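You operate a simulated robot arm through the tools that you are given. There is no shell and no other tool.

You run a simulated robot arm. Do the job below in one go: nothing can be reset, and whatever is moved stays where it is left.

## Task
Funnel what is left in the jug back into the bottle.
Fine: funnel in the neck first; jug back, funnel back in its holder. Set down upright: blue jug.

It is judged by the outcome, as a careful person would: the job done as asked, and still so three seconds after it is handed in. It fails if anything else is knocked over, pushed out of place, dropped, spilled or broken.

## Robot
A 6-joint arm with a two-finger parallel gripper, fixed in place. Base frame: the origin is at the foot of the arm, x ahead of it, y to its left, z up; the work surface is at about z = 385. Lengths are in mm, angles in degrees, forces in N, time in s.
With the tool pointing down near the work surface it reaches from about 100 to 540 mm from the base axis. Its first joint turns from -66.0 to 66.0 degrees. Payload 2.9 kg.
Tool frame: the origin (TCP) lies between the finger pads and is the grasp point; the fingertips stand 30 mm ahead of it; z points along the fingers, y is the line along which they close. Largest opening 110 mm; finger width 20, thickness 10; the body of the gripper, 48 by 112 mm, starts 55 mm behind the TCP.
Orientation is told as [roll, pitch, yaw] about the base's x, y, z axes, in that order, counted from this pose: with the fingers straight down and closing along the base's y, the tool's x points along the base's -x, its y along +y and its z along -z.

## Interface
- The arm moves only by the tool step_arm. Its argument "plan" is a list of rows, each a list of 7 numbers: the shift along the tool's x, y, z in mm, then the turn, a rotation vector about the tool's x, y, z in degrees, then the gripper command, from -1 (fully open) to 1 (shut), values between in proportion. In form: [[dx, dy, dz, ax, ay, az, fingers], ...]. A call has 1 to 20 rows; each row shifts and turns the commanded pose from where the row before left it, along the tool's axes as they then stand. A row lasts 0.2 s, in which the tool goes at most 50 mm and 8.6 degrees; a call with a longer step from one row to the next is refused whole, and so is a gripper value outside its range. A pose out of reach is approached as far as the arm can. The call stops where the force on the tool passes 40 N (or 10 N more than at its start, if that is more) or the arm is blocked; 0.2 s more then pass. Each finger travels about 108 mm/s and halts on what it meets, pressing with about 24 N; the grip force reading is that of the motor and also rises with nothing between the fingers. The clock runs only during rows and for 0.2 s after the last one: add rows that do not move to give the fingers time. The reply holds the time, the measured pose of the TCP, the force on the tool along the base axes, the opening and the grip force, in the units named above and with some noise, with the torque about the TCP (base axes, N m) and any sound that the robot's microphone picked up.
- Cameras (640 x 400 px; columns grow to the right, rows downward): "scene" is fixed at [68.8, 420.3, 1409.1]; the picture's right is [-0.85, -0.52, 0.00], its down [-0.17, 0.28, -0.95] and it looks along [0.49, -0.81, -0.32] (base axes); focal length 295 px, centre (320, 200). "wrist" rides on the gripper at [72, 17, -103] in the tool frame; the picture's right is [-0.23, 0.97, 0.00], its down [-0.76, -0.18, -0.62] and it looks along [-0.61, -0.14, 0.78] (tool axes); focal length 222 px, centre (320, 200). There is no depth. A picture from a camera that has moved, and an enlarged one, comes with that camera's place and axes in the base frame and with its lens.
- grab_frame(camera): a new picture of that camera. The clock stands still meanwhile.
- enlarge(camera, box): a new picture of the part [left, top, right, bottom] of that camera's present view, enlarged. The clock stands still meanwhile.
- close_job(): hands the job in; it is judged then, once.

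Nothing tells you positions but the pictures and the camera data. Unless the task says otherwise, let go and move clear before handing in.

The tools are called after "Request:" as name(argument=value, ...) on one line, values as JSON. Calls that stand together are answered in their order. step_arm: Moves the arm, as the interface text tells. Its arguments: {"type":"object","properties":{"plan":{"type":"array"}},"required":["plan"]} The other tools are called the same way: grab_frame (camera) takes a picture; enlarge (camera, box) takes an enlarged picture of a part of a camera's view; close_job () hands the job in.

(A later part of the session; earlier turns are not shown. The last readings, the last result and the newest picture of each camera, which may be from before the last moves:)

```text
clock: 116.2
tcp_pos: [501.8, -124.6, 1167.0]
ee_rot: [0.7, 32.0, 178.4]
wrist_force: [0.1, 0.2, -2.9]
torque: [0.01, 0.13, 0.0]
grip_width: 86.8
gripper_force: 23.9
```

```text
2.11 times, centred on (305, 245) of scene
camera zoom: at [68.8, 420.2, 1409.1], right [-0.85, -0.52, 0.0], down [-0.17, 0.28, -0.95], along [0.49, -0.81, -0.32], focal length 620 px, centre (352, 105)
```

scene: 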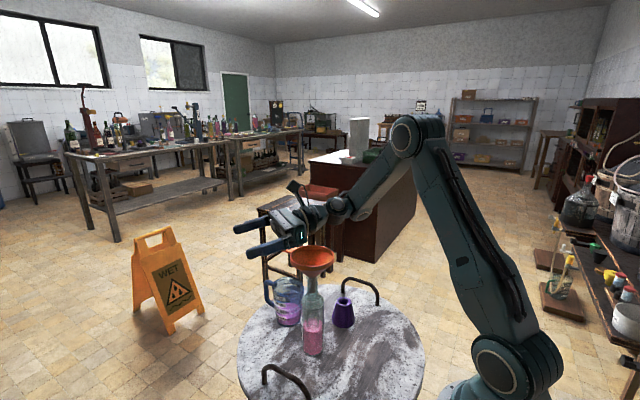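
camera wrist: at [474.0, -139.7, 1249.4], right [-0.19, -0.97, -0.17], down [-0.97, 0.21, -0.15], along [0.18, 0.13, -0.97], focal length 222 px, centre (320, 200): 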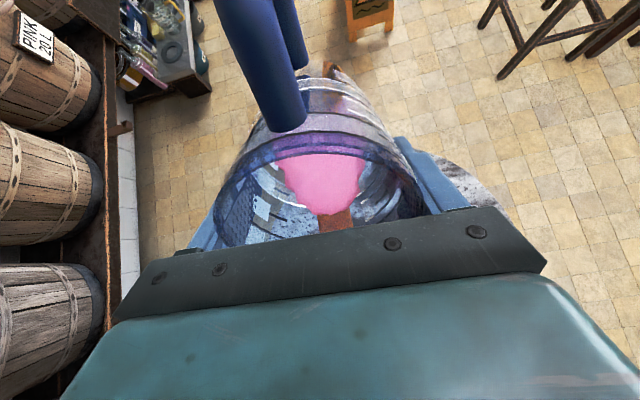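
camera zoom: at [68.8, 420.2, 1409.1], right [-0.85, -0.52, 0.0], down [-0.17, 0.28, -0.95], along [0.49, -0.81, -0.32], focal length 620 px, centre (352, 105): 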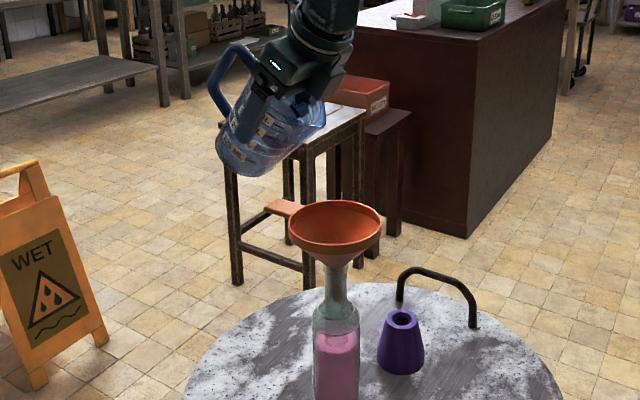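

Request:
step_arm(plan=[[0, 6, 0, 0, 0, 0, 1.0], [0, 12, 0, 0, 0, 0, 1.0], [0, 15, 0, 0, 0, 0, 1.0], [0, 15, 0, 0, 0, 0, 1.0], [0, 15, 0, 0, 0, 0, 1.0], [0, 15, 0, 0, 0, 0, 1.0], [0, 15, 0, 0, 0, 0, 1.0], [0, 12, 0, 0, 0, 0, 1.0], [0, 6, 0, 0, 0, 0, 1.0], [0, 0, 0, 0, 0, 0, 1.0]])

Request:
step_arm(plan=[[-3.71, 0, 5.94, 0, -3, 0, 1.0], [-3.39, 0, 6.12, 0, -3, 0, 1.0], [-3.07, 0, 6.29, 0, -3, 0, 1.0], [-2.74, 0, 6.44, 0, -3, 0, 1.0], [-2.39, 0, 6.58, 0, -3, 0, 1.0], [-2.05, 0, 6.69, 0, -3, 0, 1.0], [-1.69, 0, 6.79, 0, -3, 0, 1.0], [-1.34, 0, 6.87, 0, -3, 0, 1.0], [-0.97, 0, 6.93, 0, -3, 0, 1.0], [-0.61, 0, 6.97, 0, -3, 0, 1.0], [0, 0, 0, 0, 0, 0, 1.0]])

Request:
step_arm(plan=[[-0.49, 0, 14, 0, -1, 0, 1.0], [-0.24, 0, 14, 0, -1, 0, 1.0], [0, 0, 14, 0, -1, 0, 1.0], [0.24, 0, 14, 0, -1, 0, 1.0], [0.49, 0, 14, 0, -1, 0, 1.0], [0.73, 0, 13.98, 0, -1, 0, 1.0], [0.98, 0, 13.97, 0, -1, 0, 1.0], [1.22, 0, 13.95, 0, -1, 0, 1.0], [1.46, 0, 13.92, 0, -1, 0, 1.0], [1.71, 0, 13.9, 0, -1, 0, 1.0], [0, 0, 0, 0, 0, 0, 1.0]])

Request:
enlarge(camera="scene", box=[240, 170, 380, 340])

```text
clock: 118.4
tcp_pos: [498.2, -235.2, 1168.8]
ee_rot: [0.2, 32.0, 177.9]
wrist_force: [-0.1, -0.3, -3.6]
torque: [0.03, 0.08, -0.01]
grip_width: 86.9
gripper_force: 23.9
```

```text
clock: 120.8
tcp_pos: [498.6, -235.2, 1098.6]
ee_rot: [0.1, 1.8, 177.9]
wrist_force: [-0.7, -0.6, -3.1]
torque: [0.02, 0.07, -0.03]
grip_width: 86.7
gripper_force: 23.3
```

```text
clock: 123.2
tcp_pos: [498.7, -234.8, 958.6]
ee_rot: [0.1, -8.1, 177.8]
wrist_force: [0.1, 0.7, -3.0]
torque: [0.0, 0.06, 0.0]
grip_width: 87.0
gripper_force: 24.0
```

```text
2.35 times, centred on (310, 255) of scene
camera zoom: at [68.8, 420.2, 1409.1], right [-0.85, -0.52, 0.0], down [-0.17, 0.28, -0.95], along [0.49, -0.81, -0.32], focal length 693 px, centre (344, 71)
```

zoom: 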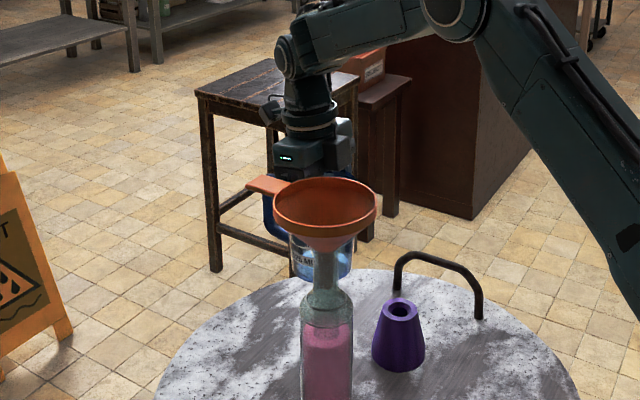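

Returning the jug along the reverse of the lift path, stopping just above the table to verify its position.

Request:
step_arm(plan=[[4, -2, 5, 0, 0, 0, 1.0], [7.43, -3.64, 8.92, 0, 0, 0, 1.0], [7.43, -3.64, 8.92, 0, 0, 0, 1.0], [7.43, -3.64, 8.92, 0, 0, 0, 1.0], [7.43, -3.64, 8.92, 0, 0, 0, 1.0], [7.43, -3.64, 8.92, 0, 0, 0, 1.0], [7.43, -3.64, 8.92, 0, 0, 0, 1.0], [7.43, -3.64, 8.92, 0, 0, 0, 1.0], [0.2, -5, 3, 0, 0, 0, 1.0], [0.3, -10, 5, 0, 0, 0, 1.0], [0.3, -10, 5, 0, 0, 0, 1.0], [0.1, -5, 2, 0, 0, 0, 1.0], [0, 0, 0, 0, 0, 0, 1.0], [0, 0, 0, 0, 0, 0, 1.0]])

Request:
grab_frame(camera="wrist")

Request:
enlarge(camera="scene", box=[250, 200, 350, 335])

```text
clock: 126.2
tcp_pos: [543.4, -179.4, 869.5]
ee_rot: [0.1, -8.0, 177.7]
wrist_force: [-0.5, 0.1, -2.8]
torque: [0.04, 0.05, 0.01]
grip_width: 86.9
gripper_force: 23.8
```

```text
taken
camera wrist: at [629.6, -199.5, 962.2], right [-0.26, -0.96, 0.03], down [-0.66, 0.2, 0.72], along [-0.7, 0.17, -0.69], focal length 222 px, centre (320, 200)
```

wrist: 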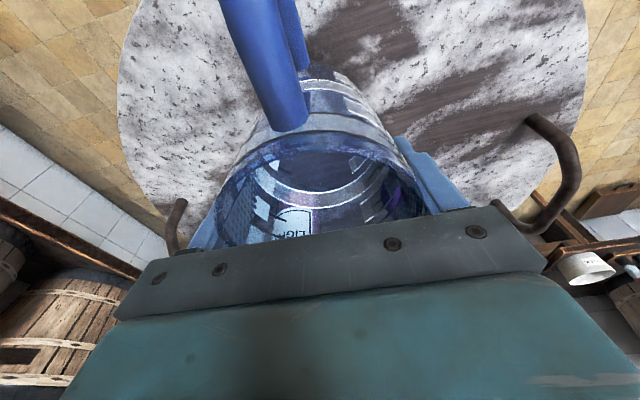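

```text
2.96 times, centred on (300, 268) of scene
camera zoom: at [68.8, 420.2, 1409.1], right [-0.85, -0.52, 0.0], down [-0.17, 0.28, -0.95], along [0.49, -0.81, -0.32], focal length 873 px, centre (379, 0)
```

zoom: 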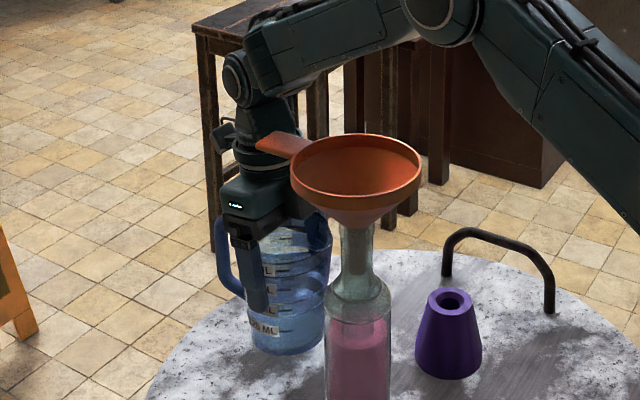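

Request:
enlarge(camera="wrist", box=[150, 80, 510, 250])

Request:
enlarge(camera="scene", box=[262, 272, 322, 330])

```text
1.78 times, centred on (330, 165) of wrist
camera zoom: at [629.6, -199.5, 962.2], right [-0.26, -0.96, 0.03], down [-0.66, 0.2, 0.72], along [-0.7, 0.17, -0.69], focal length 395 px, centre (302, 262)
```

zoom: 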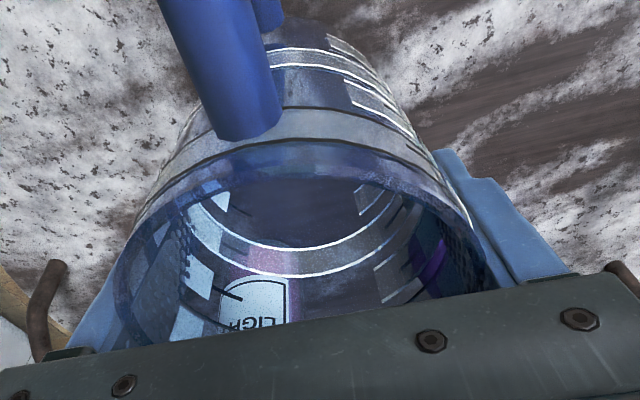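

```text
6.90 times, centred on (292, 301) of scene
camera zoom: at [68.8, 420.2, 1409.1], right [-0.85, -0.52, 0.0], down [-0.17, 0.28, -0.95], along [0.49, -0.81, -0.32], focal length 2032 px, centre (513, -497)
```

zoom: 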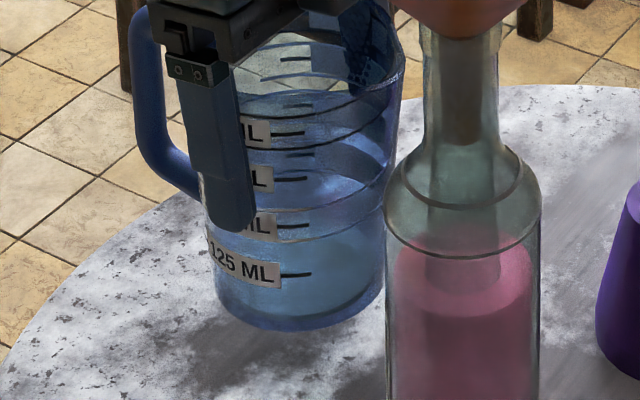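

The jug may have rotated 1–2° in the grip during the pour, which is minor. I'll lower it close to the table and then go down in 1 mm steps until I feel contact.

Request:
step_arm(plan=[[1.3, 0.2, 6, 0, 0, 0, 1.0], [1.3, 0.2, 6, 0, 0, 0, 1.0], [1.3, 0.2, 6, 0, 0, 0, 1.0], [1.1, 0.2, 5, 0, 0, 0, 1.0], [0, 0, 0, 0, 0, 0, 1.0]])

Request:
enlarge(camera="scene", box=[262, 290, 312, 335])

```text
clock: 127.4
tcp_pos: [547.6, -180.5, 846.4]
ee_rot: [0.1, -7.9, 177.8]
wrist_force: [0.0, -0.6, -3.5]
torque: [-0.03, 0.09, 0.01]
grip_width: 86.7
gripper_force: 24.2
```

```text
8.89 times, centred on (287, 312) of scene
camera zoom: at [68.8, 420.2, 1409.1], right [-0.85, -0.52, 0.0], down [-0.17, 0.28, -0.95], along [0.49, -0.81, -0.32], focal length 2619 px, centre (613, -800)
```

zoom: 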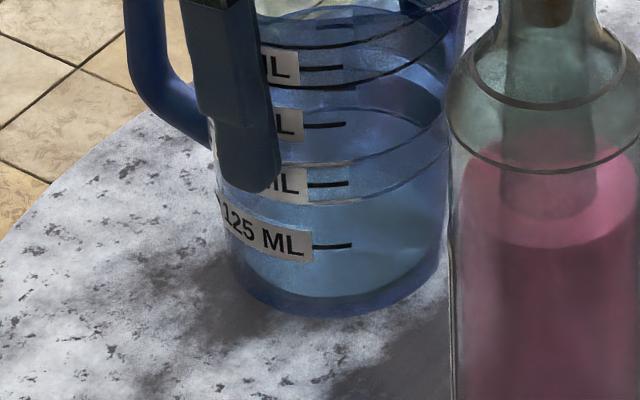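

Request:
step_arm(plan=[[0, 0, 0, 0, -0.9, 0, 1.0], [0, 0, 0, 0, -0.9, 0, 1.0], [0, 0, 0, 0, 0, 0, 1.0]])

Request:
enlarge(camera="scene", box=[262, 296, 302, 330])

Request:
enlarge(camera="scene", box=[260, 270, 310, 330])

```text
clock: 128.2
tcp_pos: [547.0, -181.3, 846.0]
ee_rot: [0.2, -9.8, 177.8]
wrist_force: [0.2, 0.1, -1.5]
torque: [-0.03, 0.04, 0.0]
grip_width: 87.0
gripper_force: 24.1
```

```text
11.76 times, centred on (282, 313) of scene
camera zoom: at [68.8, 420.2, 1409.1], right [-0.85, -0.52, 0.0], down [-0.17, 0.28, -0.95], along [0.49, -0.81, -0.32], focal length 3467 px, centre (767, -1129)
```

zoom: 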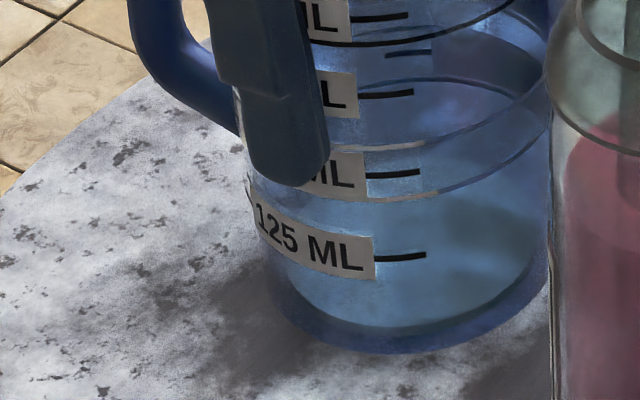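

```text
6.67 times, centred on (285, 300) of scene
camera zoom: at [68.8, 420.2, 1409.1], right [-0.85, -0.52, 0.0], down [-0.17, 0.28, -0.95], along [0.49, -0.81, -0.32], focal length 1964 px, centre (553, -467)
```

zoom: 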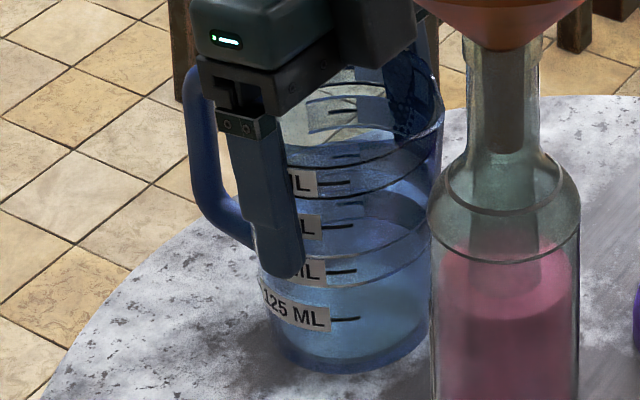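

The jug's tilt now matches its original orientation. Lowering the last ~4 mm in small steps.

Request:
step_arm(plan=[[0.37, 0, 0.985, 0, 0, 0, 1.0], [0.37, 0, 0.985, 0, 0, 0, 1.0], [0.37, 0, 0.985, 0, 0, 0, 1.0], [0, 0, 0, 0, 0, 0, 1.0]])

Request:
step_arm(plan=[[0.17, 0, 0.985, 0, 0, 0, 1.0], [0, 0, 0, 0, 0, 0, 1.0]])

Request:
enlarge(camera="scene", box=[262, 296, 302, 330])

```text
clock: 129.2
tcp_pos: [546.8, -181.9, 843.7]
ee_rot: [0.2, -9.7, 177.8]
wrist_force: [-3.8, -0.1, 8.9]
torque: [0.01, -0.01, 0.01]
grip_width: 86.8
gripper_force: 24.4
```

```text
clock: 129.8
tcp_pos: [547.5, -182.2, 842.8]
ee_rot: [0.2, -9.6, 177.8]
wrist_force: [-2.6, 1.0, 15.8]
torque: [-0.04, -0.32, 0.02]
grip_width: 87.0
gripper_force: 24.0
```

```text
11.76 times, centred on (282, 313) of scene
camera zoom: at [68.5, 420.4, 1409.1], right [-0.85, -0.52, 0.0], down [-0.17, 0.28, -0.95], along [0.49, -0.81, -0.32], focal length 3467 px, centre (767, -1129)
```

zoom: 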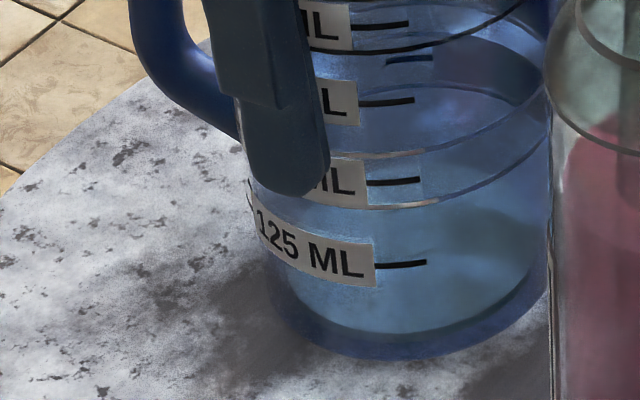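

Contact is on the handle-side edge of the base, so I slightly over-corrected the tilt. I'll ease off and rotate back in small increments, using the force and torque readings.

Request:
step_arm(plan=[[-0.17, 0, -0.985, 0, 0, 0, 1.0], [0, 0, 0, 0, 0.7, 0, 1.0], [0, 0, 0, 0, 0, 0, 1.0]])

Request:
step_arm(plan=[[0, 0, 0, 0, 0.7, 0, 1.0], [0, 0, 0, 0, 0, 0, 1.0]])

```text
clock: 130.6
tcp_pos: [547.4, -181.2, 842.1]
ee_rot: [0.0, -9.2, 177.7]
wrist_force: [-2.6, -1.9, 5.8]
torque: [-0.23, -0.02, -0.06]
grip_width: 86.9
gripper_force: 24.7
```

```text
clock: 131.2
tcp_pos: [546.2, -181.2, 843.3]
ee_rot: [0.1, -8.5, 177.8]
wrist_force: [-0.2, -0.5, -2.7]
torque: [0.0, 0.06, 0.02]
grip_width: 87.1
gripper_force: 24.0
```

Request:
step_arm(plan=[[0.15, 0, 0.99, 0, 0, 0, 1.0], [0, 0, 0, 0, 0, 0, 1.0]])

Request:
step_arm(plan=[[0.07, 0, 0.5, 0, 0, 0, 1.0], [0, 0, 0, 0, 0, 0, 1.0]])

Request:
enlarge(camera="scene", box=[262, 296, 302, 330])

```text
clock: 131.8
tcp_pos: [545.9, -180.9, 842.3]
ee_rot: [0.2, -8.4, 177.8]
wrist_force: [-0.5, 0.8, -2.0]
torque: [0.03, 0.0, 0.01]
grip_width: 86.9
gripper_force: 24.1
```

```text
clock: 132.4
tcp_pos: [547.0, -180.8, 842.8]
ee_rot: [0.1, -8.4, 177.8]
wrist_force: [-4.6, 2.6, 7.7]
torque: [0.06, 0.01, 0.06]
grip_width: 86.7
gripper_force: 24.2
```

```text
11.76 times, centred on (282, 313) of scene
camera zoom: at [68.5, 420.3, 1409.1], right [-0.85, -0.52, 0.0], down [-0.17, 0.28, -0.95], along [0.49, -0.81, -0.32], focal length 3467 px, centre (767, -1129)
```

zoom: 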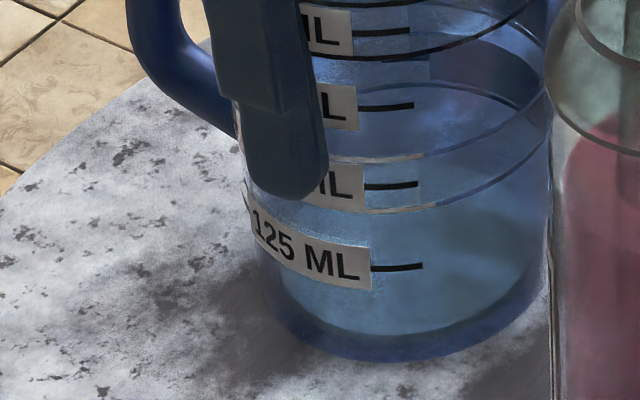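

The jug is back on its original spot (the marks line up within about 0.6 mm) and resting on the table. Opening the fingers gradually.

Request:
step_arm(plan=[[0, 0, 0, 0, 0, 0, -0.59], [0, 0, 0, 0, 0, 0, -0.61], [0, 0, 0, 0, 0, 0, -0.64], [0, 0, 0, 0, 0, 0, -0.7], [0, 0, 0, 0, 0, 0, -0.8], [0, 0, 0, 0, 0, 0, -1.0], [0, 0, 0, 0, 0, 0, -1.0]])

Request:
enlarge(camera="scene", box=[262, 296, 302, 330])

Request:
enlarge(camera="wrist", box=[150, 80, 510, 250])

```text
clock: 134.0
tcp_pos: [546.0, -181.3, 840.3]
ee_rot: [0.1, -8.4, 177.8]
wrist_force: [-0.2, 0.0, -0.5]
torque: [-0.02, 0.01, -0.01]
grip_width: 110.2
gripper_force: 0.0
```

```text
11.76 times, centred on (282, 313) of scene
camera zoom: at [68.8, 420.3, 1409.1], right [-0.85, -0.52, 0.0], down [-0.17, 0.28, -0.95], along [0.49, -0.81, -0.32], focal length 3467 px, centre (767, -1129)
```

zoom: 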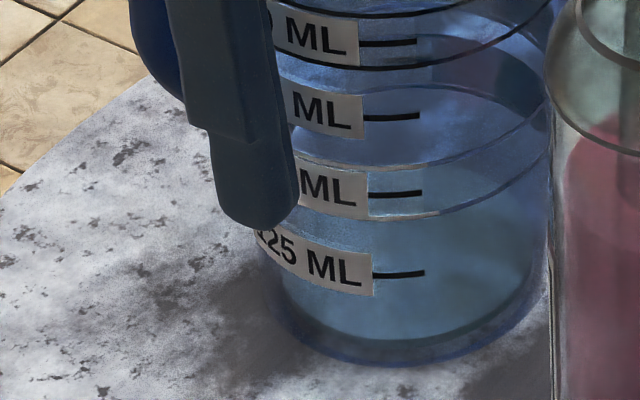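

```text
1.78 times, centred on (330, 165) of wrist
camera zoom: at [632.7, -200.9, 932.7], right [-0.26, -0.96, 0.04], down [-0.65, 0.2, 0.73], along [-0.71, 0.17, -0.69], focal length 395 px, centre (302, 262)
```

zoom: 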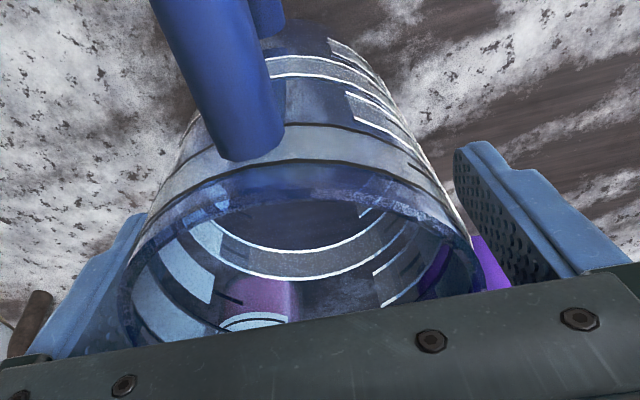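

The jug is standing upright and free, within about 1–2 mm of where it was. Backing the gripper straight up and away along the approach path.

Request:
step_arm(plan=[[-1.5, 0, -9.9, 0, 0, 0, -1], [-2.9, 0, -19.8, 0, 0, 0, -1], [-2.9, 0, -19.8, 0, 0, 0, -1], [-2.9, 0, -19.8, 0, 0, 0, -1], [-2.9, 0, -19.8, 0, 0, 0, -1], [-1.5, 0, -9.9, 0, 0, 0, -1], [-9, 9.6, 1.2, 0, 0, 0, -1], [-9, 9.6, 1.2, 0, 0, 0, -1], [-9, 9.6, 1.2, 0, 0, 0, -1], [-9, 9.6, 1.2, 0, 0, 0, -1], [-9, 9.6, 1.2, 0, 0, 0, -1], [-9, 9.6, 1.2, 0, 0, 0, -1], [0, 0, 0, 0, 0, 0, -1]])

Request:
enlarge(camera="scene", box=[240, 180, 380, 350])

```text
clock: 136.8
tcp_pos: [490.1, -236.5, 941.1]
ee_rot: [0.1, -8.3, 177.7]
wrist_force: [-0.9, 0.0, 0.6]
torque: [-0.02, 0.02, -0.02]
grip_width: 110.2
gripper_force: 0.1
```

```text
2.35 times, centred on (310, 265) of scene
camera zoom: at [68.8, 420.2, 1409.1], right [-0.85, -0.52, 0.0], down [-0.17, 0.28, -0.95], along [0.49, -0.81, -0.32], focal length 693 px, centre (344, 47)
```

zoom: 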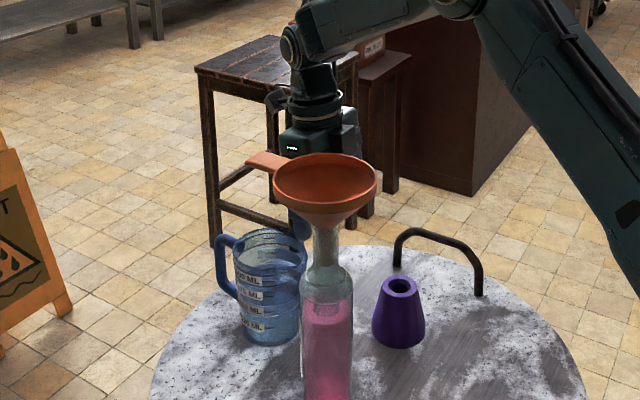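

Now rising, levelling the tool and turning it back to the original yaw for the funnel.

Request:
step_arm(plan=[[0, 0, -10, 0, 4.2, 0, -1], [0, 0, -15, 0, 4.2, 0, -1], [0, 0, -20, 0, 0, 0, -1], [0, 0, -20, 0, 0, 0, -1], [0, 0, -20, 0, 0, 0, -1], [0, 0, -20, 0, 0, 0, -1], [0, 0, -20, 0, 0, 0, -1], [0, 0, -20, 0, 0, 0, -1], [0, 0, -20, 0, 0, 0, -1], [0, 0, -20, 0, 0, 0, -1], [0, 0, 0, 0, 0, 0, -1]])

Request:
step_arm(plan=[[0, 0, 0, 0, 0, -8.5, -1], [0, 0, 0, 0, 0, -8.5, -1], [0, 0, 0, 0, 0, -8.5, -1], [0, 0, 0, 0, 0, -8.5, -1], [0, 0, 0, 0, 0, -8.5, -1], [0, 0, 0, 0, 0, -8.5, -1], [0, 0, 0, 0, 0, -8.5, -1], [0, 0, 0, 0, 0, -8.5, -1], [0, 0, 0, 0, 0, -8.5, -1], [0, 0, 0, 0, 0, -8.5, -1], [0, 0, 0, 0, 0, -8.5, -1], [0, 0, 0, 0, 0, -8.5, -1], [0, 0, 0, 0, 0, -8.5, -1], [0, 0, 0, 0, 0, -8.5, -1], [0, 0, 0, 0, 0, -8.5, -1], [0, 0, 0, 0, 0, -8.5, -1], [0, 0, 0, 0, 0, -8.5, -1], [0, 0, 0, 0, 0, -8.5, -1], [0, 0, 0, 0, 0, -8.5, -1], [0, 0, 0, 0, 0, -8.5, -1]])

Request:
step_arm(plan=[[0, 0, 0, 0, 0, -7.8, -1], [0, 0, 0, 0, 0, 0, -1], [0, 0, 0, 0, 0, 0, -1]])

```text
clock: 139.2
tcp_pos: [492.6, -235.2, 1126.4]
ee_rot: [0.1, 0.1, 177.8]
wrist_force: [-0.7, -0.4, -0.7]
torque: [-0.03, 0.0, -0.01]
grip_width: 109.9
gripper_force: 0.0
```

```text
clock: 143.4
tcp_pos: [493.3, -237.0, 1127.7]
ee_rot: [-0.1, 0.0, -12.1]
wrist_force: [-0.1, -0.4, 0.3]
torque: [0.02, 0.06, -0.01]
grip_width: 110.0
gripper_force: 0.1
```

```text
clock: 144.2
tcp_pos: [492.3, -236.3, 1127.1]
ee_rot: [-0.1, -0.1, -4.5]
wrist_force: [-0.2, 0.7, -0.2]
torque: [-0.01, 0.02, -0.01]
grip_width: 109.9
gripper_force: 0.1
```

Request:
step_arm(plan=[[0, 0, 0, 0, 0, -4.5, -0.5], [-1.2, 16.4, 1.7, 0, 0, 0, 0.0], [-1.2, 16.4, 1.7, 0, 0, 0, 0.0], [-1.2, 16.4, 1.7, 0, 0, 0, 0.0], [-1.2, 16.4, 1.7, 0, 0, 0, 0.0], [-1.2, 16.4, 1.7, 0, 0, 0, 0.0], [-1.2, 16.4, 1.7, 0, 0, 0, 0.0], [-1.2, 16.4, 1.7, 0, 0, 0, 0.0], [0, 0, 0, 0, 0, 0, 0.0], [0, 0, 0, 0, 0, 0, 0.0]])

Request:
grab_frame(camera="wrist")

Request:
enlarge(camera="scene", box=[260, 200, 360, 300])

```text
clock: 146.4
tcp_pos: [500.8, -120.5, 1115.9]
ee_rot: [-0.1, 0.0, 0.1]
wrist_force: [-0.2, 0.4, 0.2]
torque: [0.02, 0.01, -0.04]
grip_width: 54.8
gripper_force: 0.1
```

```text
taken
camera wrist: at [427.5, -104.5, 1219.1], right [0.23, 0.97, 0.0], down [0.76, -0.18, 0.62], along [0.61, -0.14, -0.78], focal length 222 px, centre (320, 200)
```

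wrist: 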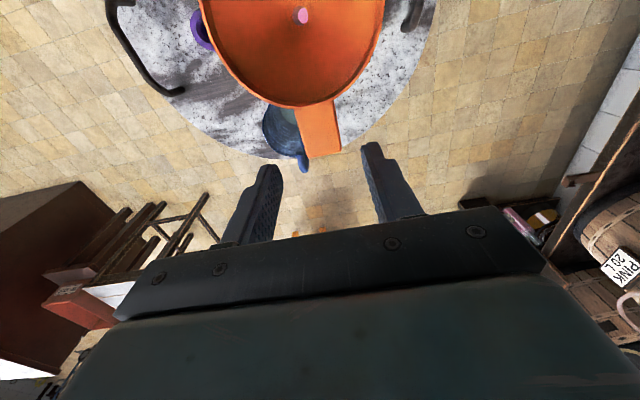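

```text
4.00 times, centred on (310, 250) of scene
camera zoom: at [68.8, 420.3, 1409.1], right [-0.85, -0.52, 0.0], down [-0.17, 0.28, -0.95], along [0.49, -0.81, -0.32], focal length 1179 px, centre (360, 0)
```

zoom: 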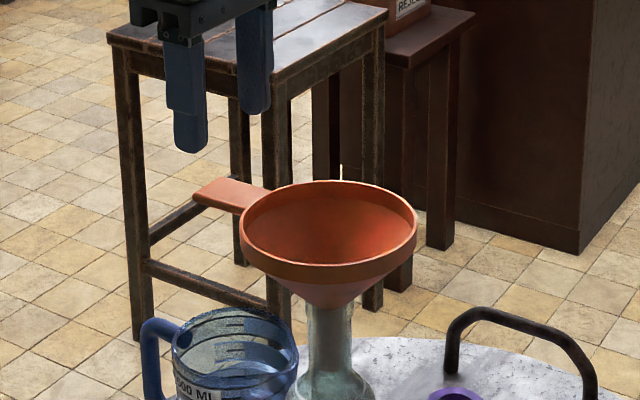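

Request:
enlarge(camera="wrist", box=[250, 70, 400, 200])

```text
3.08 times, centred on (325, 135) of wrist
camera zoom: at [427.5, -104.5, 1219.1], right [0.23, 0.97, 0.0], down [0.76, -0.18, 0.62], along [0.61, -0.14, -0.78], focal length 684 px, centre (305, 400)
```

zoom: 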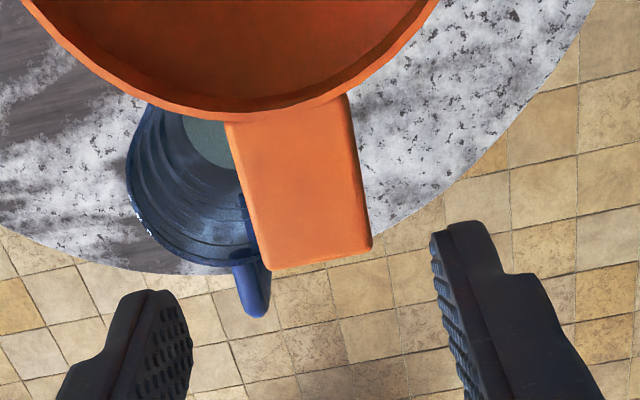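

The tab is centred under the gripper. Going down around it.

Request:
step_arm(plan=[[0, 0, 15, 0, 0, 2, 0.0], [0, 0, 20, 0, 0, 0, 0.0], [0, 0, 15, 0, 0, 0, 0.0], [0, 0, 12, 0, 0, 0, 0.0], [0, 0, 8, 0, 0, 0, 0.0], [0, 0, 0, 0, 0, 0, 0.0]])

Request:
enlarge(camera="wrist", box=[220, 100, 420, 230])

Request:
enlarge(camera="scene", box=[270, 220, 340, 280])

```text
clock: 147.8
tcp_pos: [501.2, -120.6, 1043.6]
ee_rot: [-0.1, 0.0, -1.9]
wrist_force: [0.1, -0.3, -0.9]
torque: [-0.01, 0.0, 0.0]
grip_width: 54.8
gripper_force: 0.1
```

```text
3.08 times, centred on (320, 165) of wrist
camera zoom: at [428.7, -101.9, 1147.9], right [0.26, 0.97, 0.0], down [0.76, -0.2, 0.62], along [0.6, -0.16, -0.78], focal length 684 px, centre (320, 308)
```

zoom: 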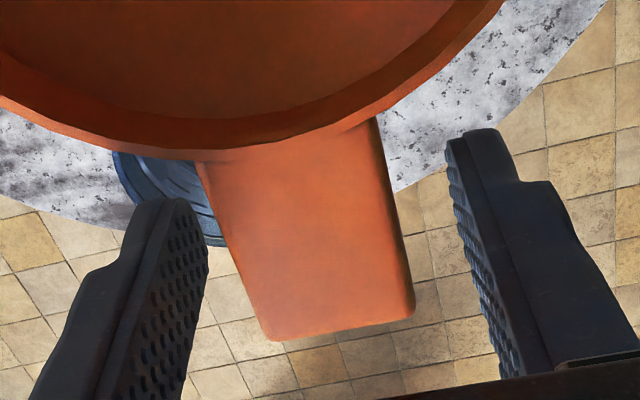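

```text
6.67 times, centred on (305, 250) of scene
camera zoom: at [68.8, 420.3, 1409.1], right [-0.85, -0.52, 0.0], down [-0.17, 0.28, -0.95], along [0.49, -0.81, -0.32], focal length 1964 px, centre (420, -133)
```

zoom: 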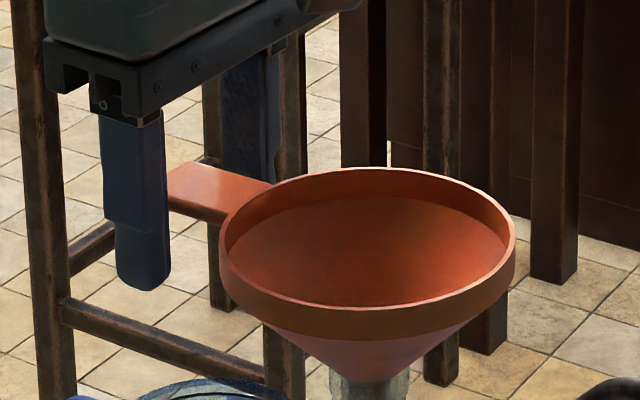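

The view matches the pre-grasp picture from the first pickup. Lowering 7 mm and closing.

Request:
step_arm(plan=[[0, 0, 7, 0, 0, 0, 0.0], [0, 0, 0, 0, 0, 0, 0.3], [0, 0, 0, 0, 0, 0, 0.38], [0, 0, 0, 0, 0, 0, 0.42], [0, 0, 0, 0, 0, 0, 0.46], [0, 0, 0, 0, 0, 0, 0.6], [0, 0, 0, 0, 0, 0, 1.0], [0, 0, 0, 0, 0, 0, 1.0]])

Request:
enlarge(camera="scene", box=[270, 220, 350, 300])

```text
clock: 149.6
tcp_pos: [501.6, -121.5, 1037.4]
ee_rot: [-0.1, -0.1, -1.9]
wrist_force: [-0.4, -1.0, 0.3]
torque: [-0.04, 0.03, 0.02]
grip_width: 31.2
gripper_force: 24.2
```

```text
5.00 times, centred on (310, 260) of scene
camera zoom: at [68.8, 420.2, 1409.1], right [-0.85, -0.52, 0.0], down [-0.17, 0.28, -0.95], along [0.49, -0.81, -0.32], focal length 1473 px, centre (370, -100)
```

zoom: 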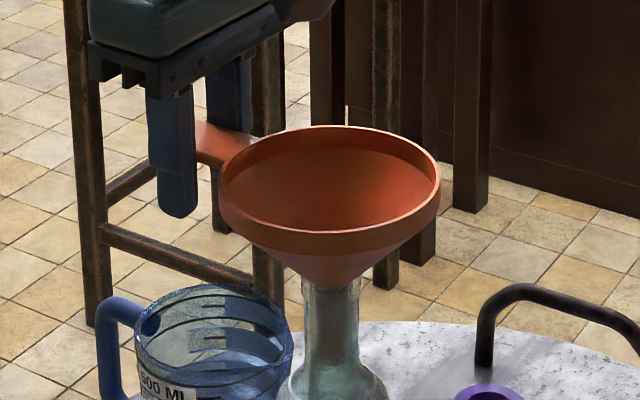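

Gripped. Lifting straight up slowly, and checking that the bottle stays put.

Request:
step_arm(plan=[[0, 0, -2, 0, 0, 0, 1.0], [0, 0, -3, 0, 0, 0, 1.0], [0, 0, -4, 0, 0, 0, 1.0], [0, 0, -5, 0, 0, 0, 1.0], [0, 0, 0, 0, 0, 0, 1.0]])

Request:
enlarge(camera="scene", box=[290, 245, 338, 285])

Request:
enlarge(camera="scene", box=[290, 300, 340, 365])

```text
clock: 150.8
tcp_pos: [501.8, -121.5, 1052.2]
ee_rot: [-0.1, 0.1, -1.9]
wrist_force: [-0.4, -0.8, 0.3]
torque: [-0.01, 0.0, -0.01]
grip_width: 30.9
gripper_force: 24.2
```

```text
10.00 times, centred on (314, 265) of scene
camera zoom: at [68.8, 420.3, 1409.1], right [-0.85, -0.52, 0.0], down [-0.17, 0.28, -0.95], along [0.49, -0.81, -0.32], focal length 2947 px, centre (380, -450)
```

zoom: 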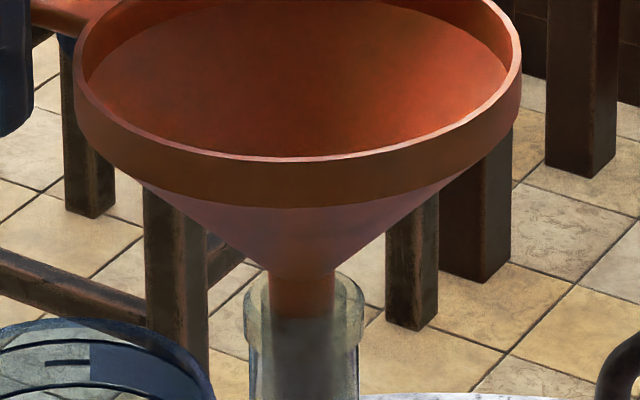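

```text
6.15 times, centred on (315, 332) of scene
camera zoom: at [68.8, 420.3, 1409.1], right [-0.85, -0.52, 0.0], down [-0.17, 0.28, -0.95], along [0.49, -0.81, -0.32], focal length 1813 px, centre (351, -615)
```

zoom: 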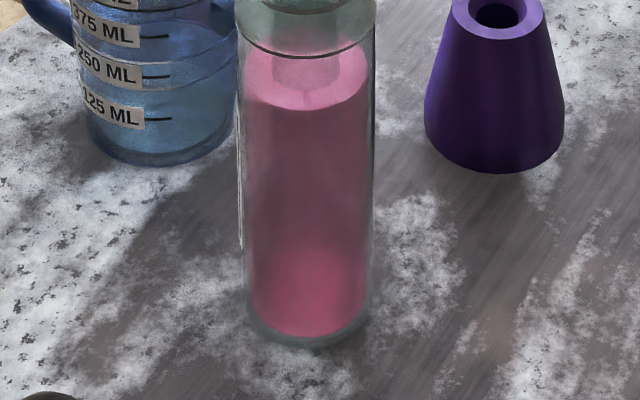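

Request:
step_arm(plan=[[0, 0, -5, 0, 0, 0, 1.0], [0, 0, -6, 0, 0, 0, 1.0], [0, 0, -8, 0, 0, 0, 1.0], [0, 0, -8, 0, 0, 0, 1.0], [0, 0, -8, 0, 0, 0, 1.0], [0, 0, -8, 0, 0, 0, 1.0], [0, 0, -10, 0, 0, 0, 1.0], [0, 0, -10, 0, 0, 0, 1.0], [0, 0, 0, 0, 0, 0, 1.0]])

Request:
enlarge(camera="scene", box=[280, 210, 350, 300])

Request:
enlarge(camera="scene", box=[302, 246, 326, 261])

```text
clock: 152.8
tcp_pos: [500.7, -121.3, 1115.3]
ee_rot: [-0.1, 0.0, -1.8]
wrist_force: [0.6, 0.3, 0.7]
torque: [0.0, -0.04, -0.03]
grip_width: 31.0
gripper_force: 24.0
```

```text
4.44 times, centred on (315, 255) of scene
camera zoom: at [68.8, 420.3, 1409.1], right [-0.85, -0.52, 0.0], down [-0.17, 0.28, -0.95], along [0.49, -0.81, -0.32], focal length 1310 px, centre (342, -44)
```

zoom: 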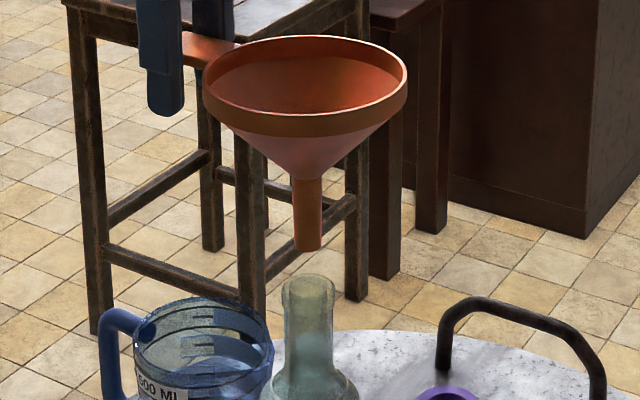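

```text
16.00 times, centred on (314, 254) of scene
camera zoom: at [68.8, 420.3, 1409.1], right [-0.85, -0.52, 0.0], down [-0.17, 0.28, -0.95], along [0.49, -0.81, -0.32], focal length 4715 px, centre (416, -656)
```

zoom: 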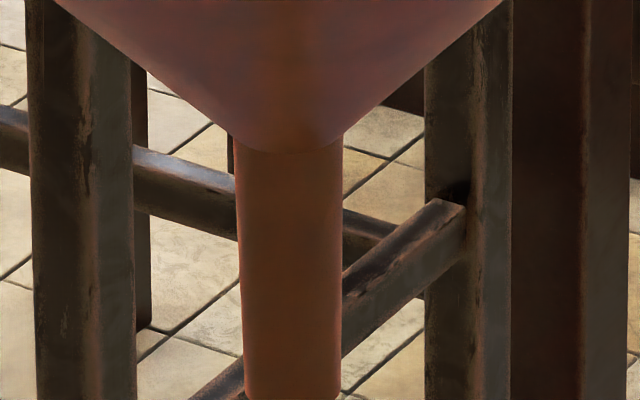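

The funnel is out cleanly with the stem vertical and the bottle undisturbed. Moving it over to the purple holder at this height.

Request:
step_arm(plan=[[0.8, -8, 0, 0, 0, 0, 1.0], [1.6, -15, 0, 0, 0, 0, 1.0], [1.8, -17, 0, 0, 0, 0, 1.0], [1.8, -17, 0, 0, 0, 0, 1.0], [1.8, -17, 0, 0, 0, 0, 1.0], [1.8, -17, 0, 0, 0, 0, 1.0], [1.8, -17, 0, 0, 0, 0, 1.0], [1.8, -15, 0, 0, 0, 0, 1.0], [1.4, -12, 0, 0, 0, 0, 1.0], [0.8, -7.9, 0, 0, 0, 0, 1.0], [0, 0, 0, 0, 0, 0, 1.0]])

Request:
step_arm(plan=[[0, 0, 15, 0, 0, 0, 1.0], [0, 0, 20, 0, 0, 0, 1.0], [0, 0, 25, 0, 0, 0, 1.0], [0, 0, 25, 0, 0, 0, 1.0], [0, 0, 25, 0, 0, 0, 1.0], [0, 0, 25, 0, 0, 0, 1.0], [0, 0, 20, 0, 0, 0, 1.0], [0, 0, 15, 0, 0, 0, 1.0], [0, 0, 10, 0, 0, 0, 1.0], [0, 0, 0, 0, 0, 0, 1.0], [0, 0, 0, 0, 0, 0, 1.0]])

Request:
enlarge(camera="scene", box=[310, 250, 380, 325])

Request:
grab_frame(camera="wrist")

```text
clock: 155.2
tcp_pos: [481.4, -262.9, 1115.4]
ee_rot: [-0.1, 0.0, -1.9]
wrist_force: [-0.5, 0.1, -0.6]
torque: [0.01, -0.01, -0.04]
grip_width: 30.8
gripper_force: 23.8
```

```text
clock: 157.6
tcp_pos: [481.3, -263.2, 936.0]
ee_rot: [-0.1, 0.0, -1.9]
wrist_force: [0.3, 0.1, -0.7]
torque: [0.0, -0.03, 0.02]
grip_width: 31.0
gripper_force: 23.9
```

```text
5.33 times, centred on (345, 288) of scene
camera zoom: at [68.8, 420.2, 1409.1], right [-0.85, -0.52, 0.0], down [-0.17, 0.28, -0.95], along [0.49, -0.81, -0.32], focal length 1572 px, centre (187, -267)
```

zoom: 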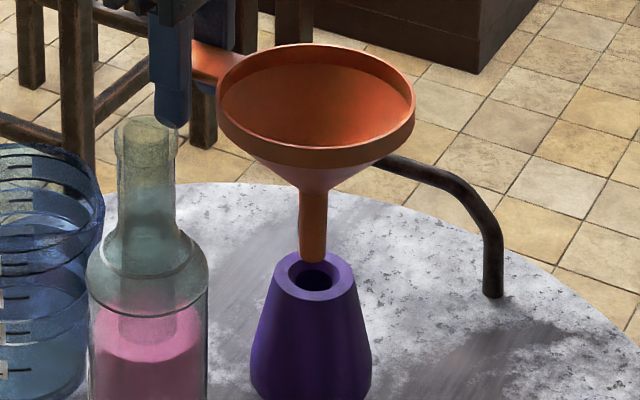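

```text
taken
camera wrist: at [409.0, -244.5, 1038.0], right [0.26, 0.97, 0.0], down [0.76, -0.2, 0.62], along [0.6, -0.16, -0.78], focal length 222 px, centre (320, 200)
```

wrist: 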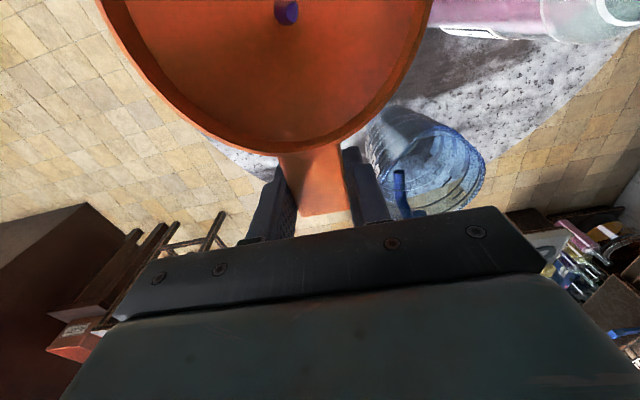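

Request:
enlarge(camera="scene", box=[333, 284, 363, 308])

Request:
enlarge(camera="wrist", box=[260, 0, 310, 30])

```text
16.00 times, centred on (348, 296) of scene
camera zoom: at [68.8, 420.2, 1409.1], right [-0.85, -0.52, 0.0], down [-0.17, 0.28, -0.95], along [0.49, -0.81, -0.32], focal length 4715 px, centre (-128, -1336)
```

zoom: 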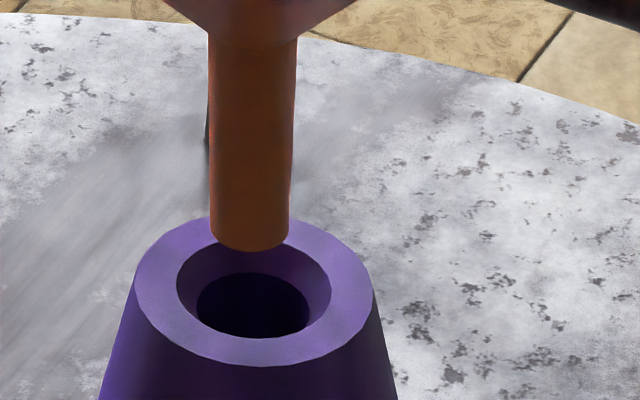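

```text
12.80 times, centred on (285, 15) of wrist
camera zoom: at [409.0, -244.5, 1038.0], right [0.26, 0.97, 0.0], down [0.76, -0.2, 0.62], along [0.6, -0.16, -0.78], focal length 2843 px, centre (768, 2568)
```

zoom: 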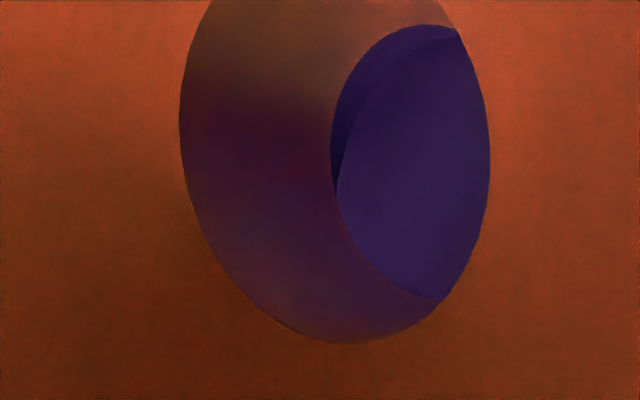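

Lateral alignment is within about 1 mm. Applying that small correction and lowering the stem into the holder.

Request:
step_arm(plan=[[0.92, -0.6, 5, 0, 0, 0, 1.0], [0, 0, 6, 0, 0, 0, 1.0], [0, 0, 6, 0, 0, 0, 1.0], [0, 0, 5, 0, 0, 0, 1.0], [0, 0, 0, 0, 0, 0, 1.0]])

Request:
enlarge(camera="scene", box=[333, 284, 363, 308])

```text
clock: 158.8
tcp_pos: [480.4, -264.3, 912.8]
ee_rot: [-0.2, 0.0, -2.0]
wrist_force: [0.4, 0.4, -0.1]
torque: [-0.06, -0.05, 0.03]
grip_width: 30.8
gripper_force: 24.5
```

```text
16.00 times, centred on (348, 296) of scene
camera zoom: at [68.8, 420.2, 1409.1], right [-0.85, -0.52, 0.0], down [-0.17, 0.28, -0.95], along [0.49, -0.81, -0.32], focal length 4715 px, centre (-128, -1336)
```

zoom: 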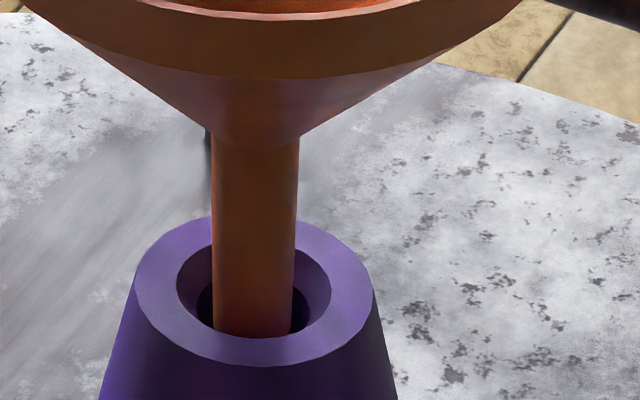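

The stem is entering the holder's hole, centred. Continuing down.

Request:
step_arm(plan=[[0, 0, 5, 0, 0, 0, 1.0], [0, 0, 6, 0, 0, 0, 1.0], [0, 0, 6, 0, 0, 0, 1.0], [0, 0, 6, 0, 0, 0, 1.0], [0, 0, 6, 0, 0, 0, 1.0], [0, 0, 6, 0, 0, 0, 1.0], [0, 0, 5, 0, 0, 0, 1.0], [0, 0, 0, 0, 0, 0, 1.0]])

Request:
enlarge(camera="scene", box=[325, 278, 365, 308])

```text
clock: 160.6
tcp_pos: [480.0, -265.1, 873.5]
ee_rot: [0.0, 0.0, -1.8]
wrist_force: [-0.9, 0.5, -0.5]
torque: [0.03, -0.06, 0.04]
grip_width: 31.1
gripper_force: 23.7
```

```text
13.33 times, centred on (345, 293) of scene
camera zoom: at [68.8, 420.2, 1409.1], right [-0.85, -0.52, 0.0], down [-0.17, 0.28, -0.95], along [0.49, -0.81, -0.32], focal length 3929 px, centre (-13, -1040)
```

zoom: 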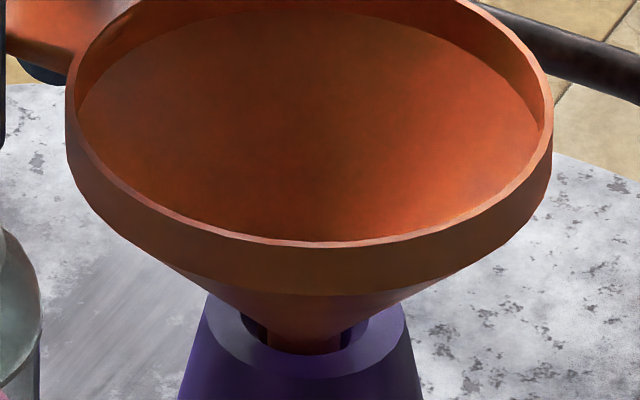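

Request:
step_arm(plan=[[0, 0, 2, 0, 0, 0, 1.0], [0, 0, 2, 0, 0, 0, 1.0], [0, 0, 2, 0, 0, 0, 1.0], [0, 0, 2, 0, 0, 0, 1.0], [0, 0, 0, 0, 0, 0, 1.0]])

Request:
step_arm(plan=[[0, 0, 1, 0, 0, 0, 1.0], [0, 0, 0, 0, 0, 0, 1.0]])

Request:
enlarge(camera="scene", box=[325, 290, 365, 320])

```text
clock: 161.8
tcp_pos: [480.8, -266.6, 865.2]
ee_rot: [-0.1, -0.1, -1.9]
wrist_force: [0.5, -2.8, 7.8]
torque: [-0.04, 0.56, 0.25]
grip_width: 30.9
gripper_force: 24.2
```

```text
clock: 162.4
tcp_pos: [481.4, -265.5, 864.2]
ee_rot: [-0.3, -0.1, -1.8]
wrist_force: [2.4, -4.5, 9.9]
torque: [-0.07, 0.62, 0.31]
grip_width: 30.9
gripper_force: 23.7
```

```text
13.33 times, centred on (345, 305) of scene
camera zoom: at [68.7, 420.2, 1409.1], right [-0.85, -0.52, 0.0], down [-0.17, 0.28, -0.95], along [0.49, -0.81, -0.32], focal length 3929 px, centre (-13, -1200)
```

zoom: 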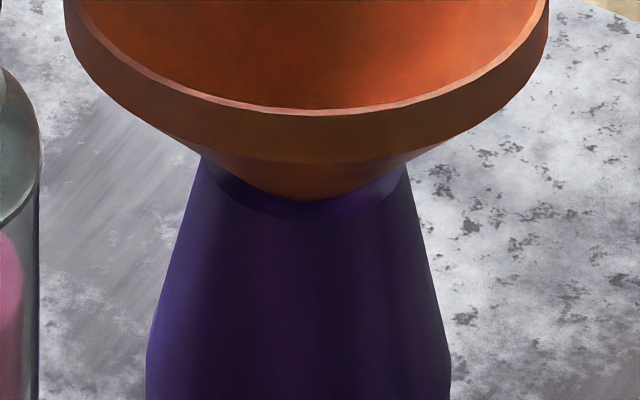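

The cone is resting in the holder. I'll relieve the contact slightly, nudge 1 mm toward -y as the side force suggests, and release gently.

Request:
step_arm(plan=[[0, -0.8, -0.8, 0, 0, 0, 1.0], [0, 0, 0, 0, 0, 0, 1.0]])

Request:
enlarge(camera="scene", box=[325, 290, 365, 320])

```text
clock: 163.0
tcp_pos: [480.1, -265.0, 864.5]
ee_rot: [-0.1, 0.1, -1.9]
wrist_force: [2.7, -2.4, 3.4]
torque: [-0.05, 0.21, 0.14]
grip_width: 30.9
gripper_force: 24.3
```

```text
13.33 times, centred on (345, 305) of scene
camera zoom: at [68.8, 420.3, 1409.1], right [-0.85, -0.52, 0.0], down [-0.17, 0.28, -0.95], along [0.49, -0.81, -0.32], focal length 3929 px, centre (-13, -1200)
```

zoom: 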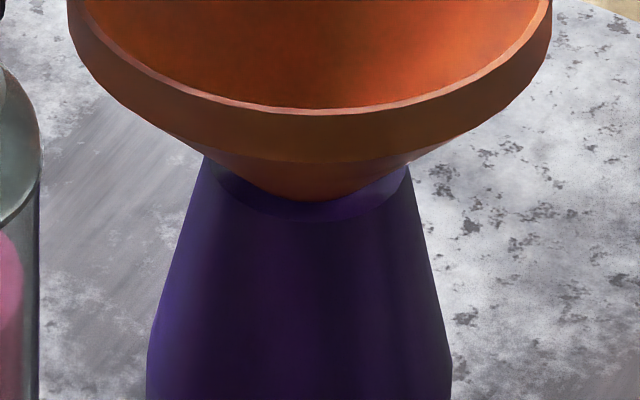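

Request:
step_arm(plan=[[0, 0, 0, 0, 0, 0, 0.43], [0, 0, 0, 0, 0, 0, 0.41], [0, 0, 0, 0, 0, 0, 0.38], [0, 0, 0, 0, 0, 0, 0.33], [0, 0, 0, 0, 0, 0, 0.25], [0, 0, 0, 0, 0, 0, 0.1], [0, 0, 0, 0, 0, 0, 0.0], [0, 0, 0, 0, 0, 0, 0.0]])

Request:
enlarge(camera="scene", box=[310, 265, 380, 325])

Request:
enlarge(camera="wrist", box=[220, 100, 420, 230])

```text
clock: 164.8
tcp_pos: [479.8, -266.0, 863.8]
ee_rot: [-0.1, 0.0, -1.9]
wrist_force: [-0.4, -0.1, -0.1]
torque: [0.02, -0.01, -0.02]
grip_width: 55.1
gripper_force: 0.1
```

```text
6.67 times, centred on (345, 295) of scene
camera zoom: at [68.8, 420.3, 1409.1], right [-0.85, -0.52, 0.0], down [-0.17, 0.28, -0.95], along [0.49, -0.81, -0.32], focal length 1964 px, centre (153, -433)
```

zoom: 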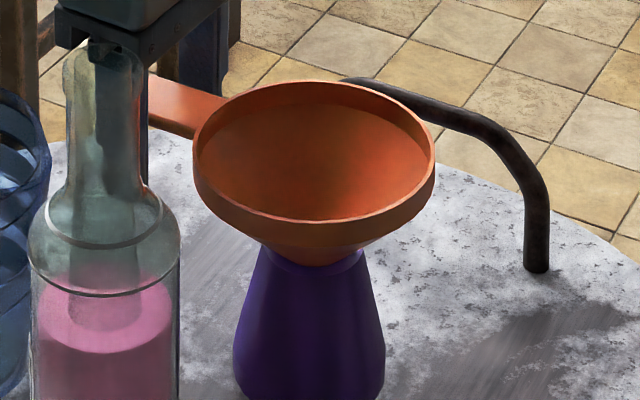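

```text
3.08 times, centred on (320, 165) of wrist
camera zoom: at [408.1, -246.0, 968.1], right [0.26, 0.97, 0.0], down [0.76, -0.2, 0.62], along [0.6, -0.16, -0.78], focal length 684 px, centre (320, 308)
```

zoom: 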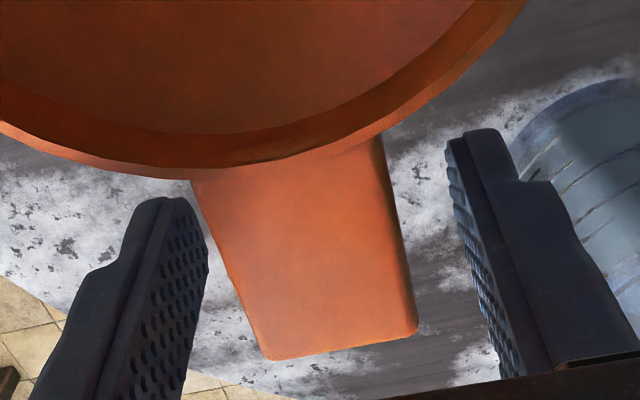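

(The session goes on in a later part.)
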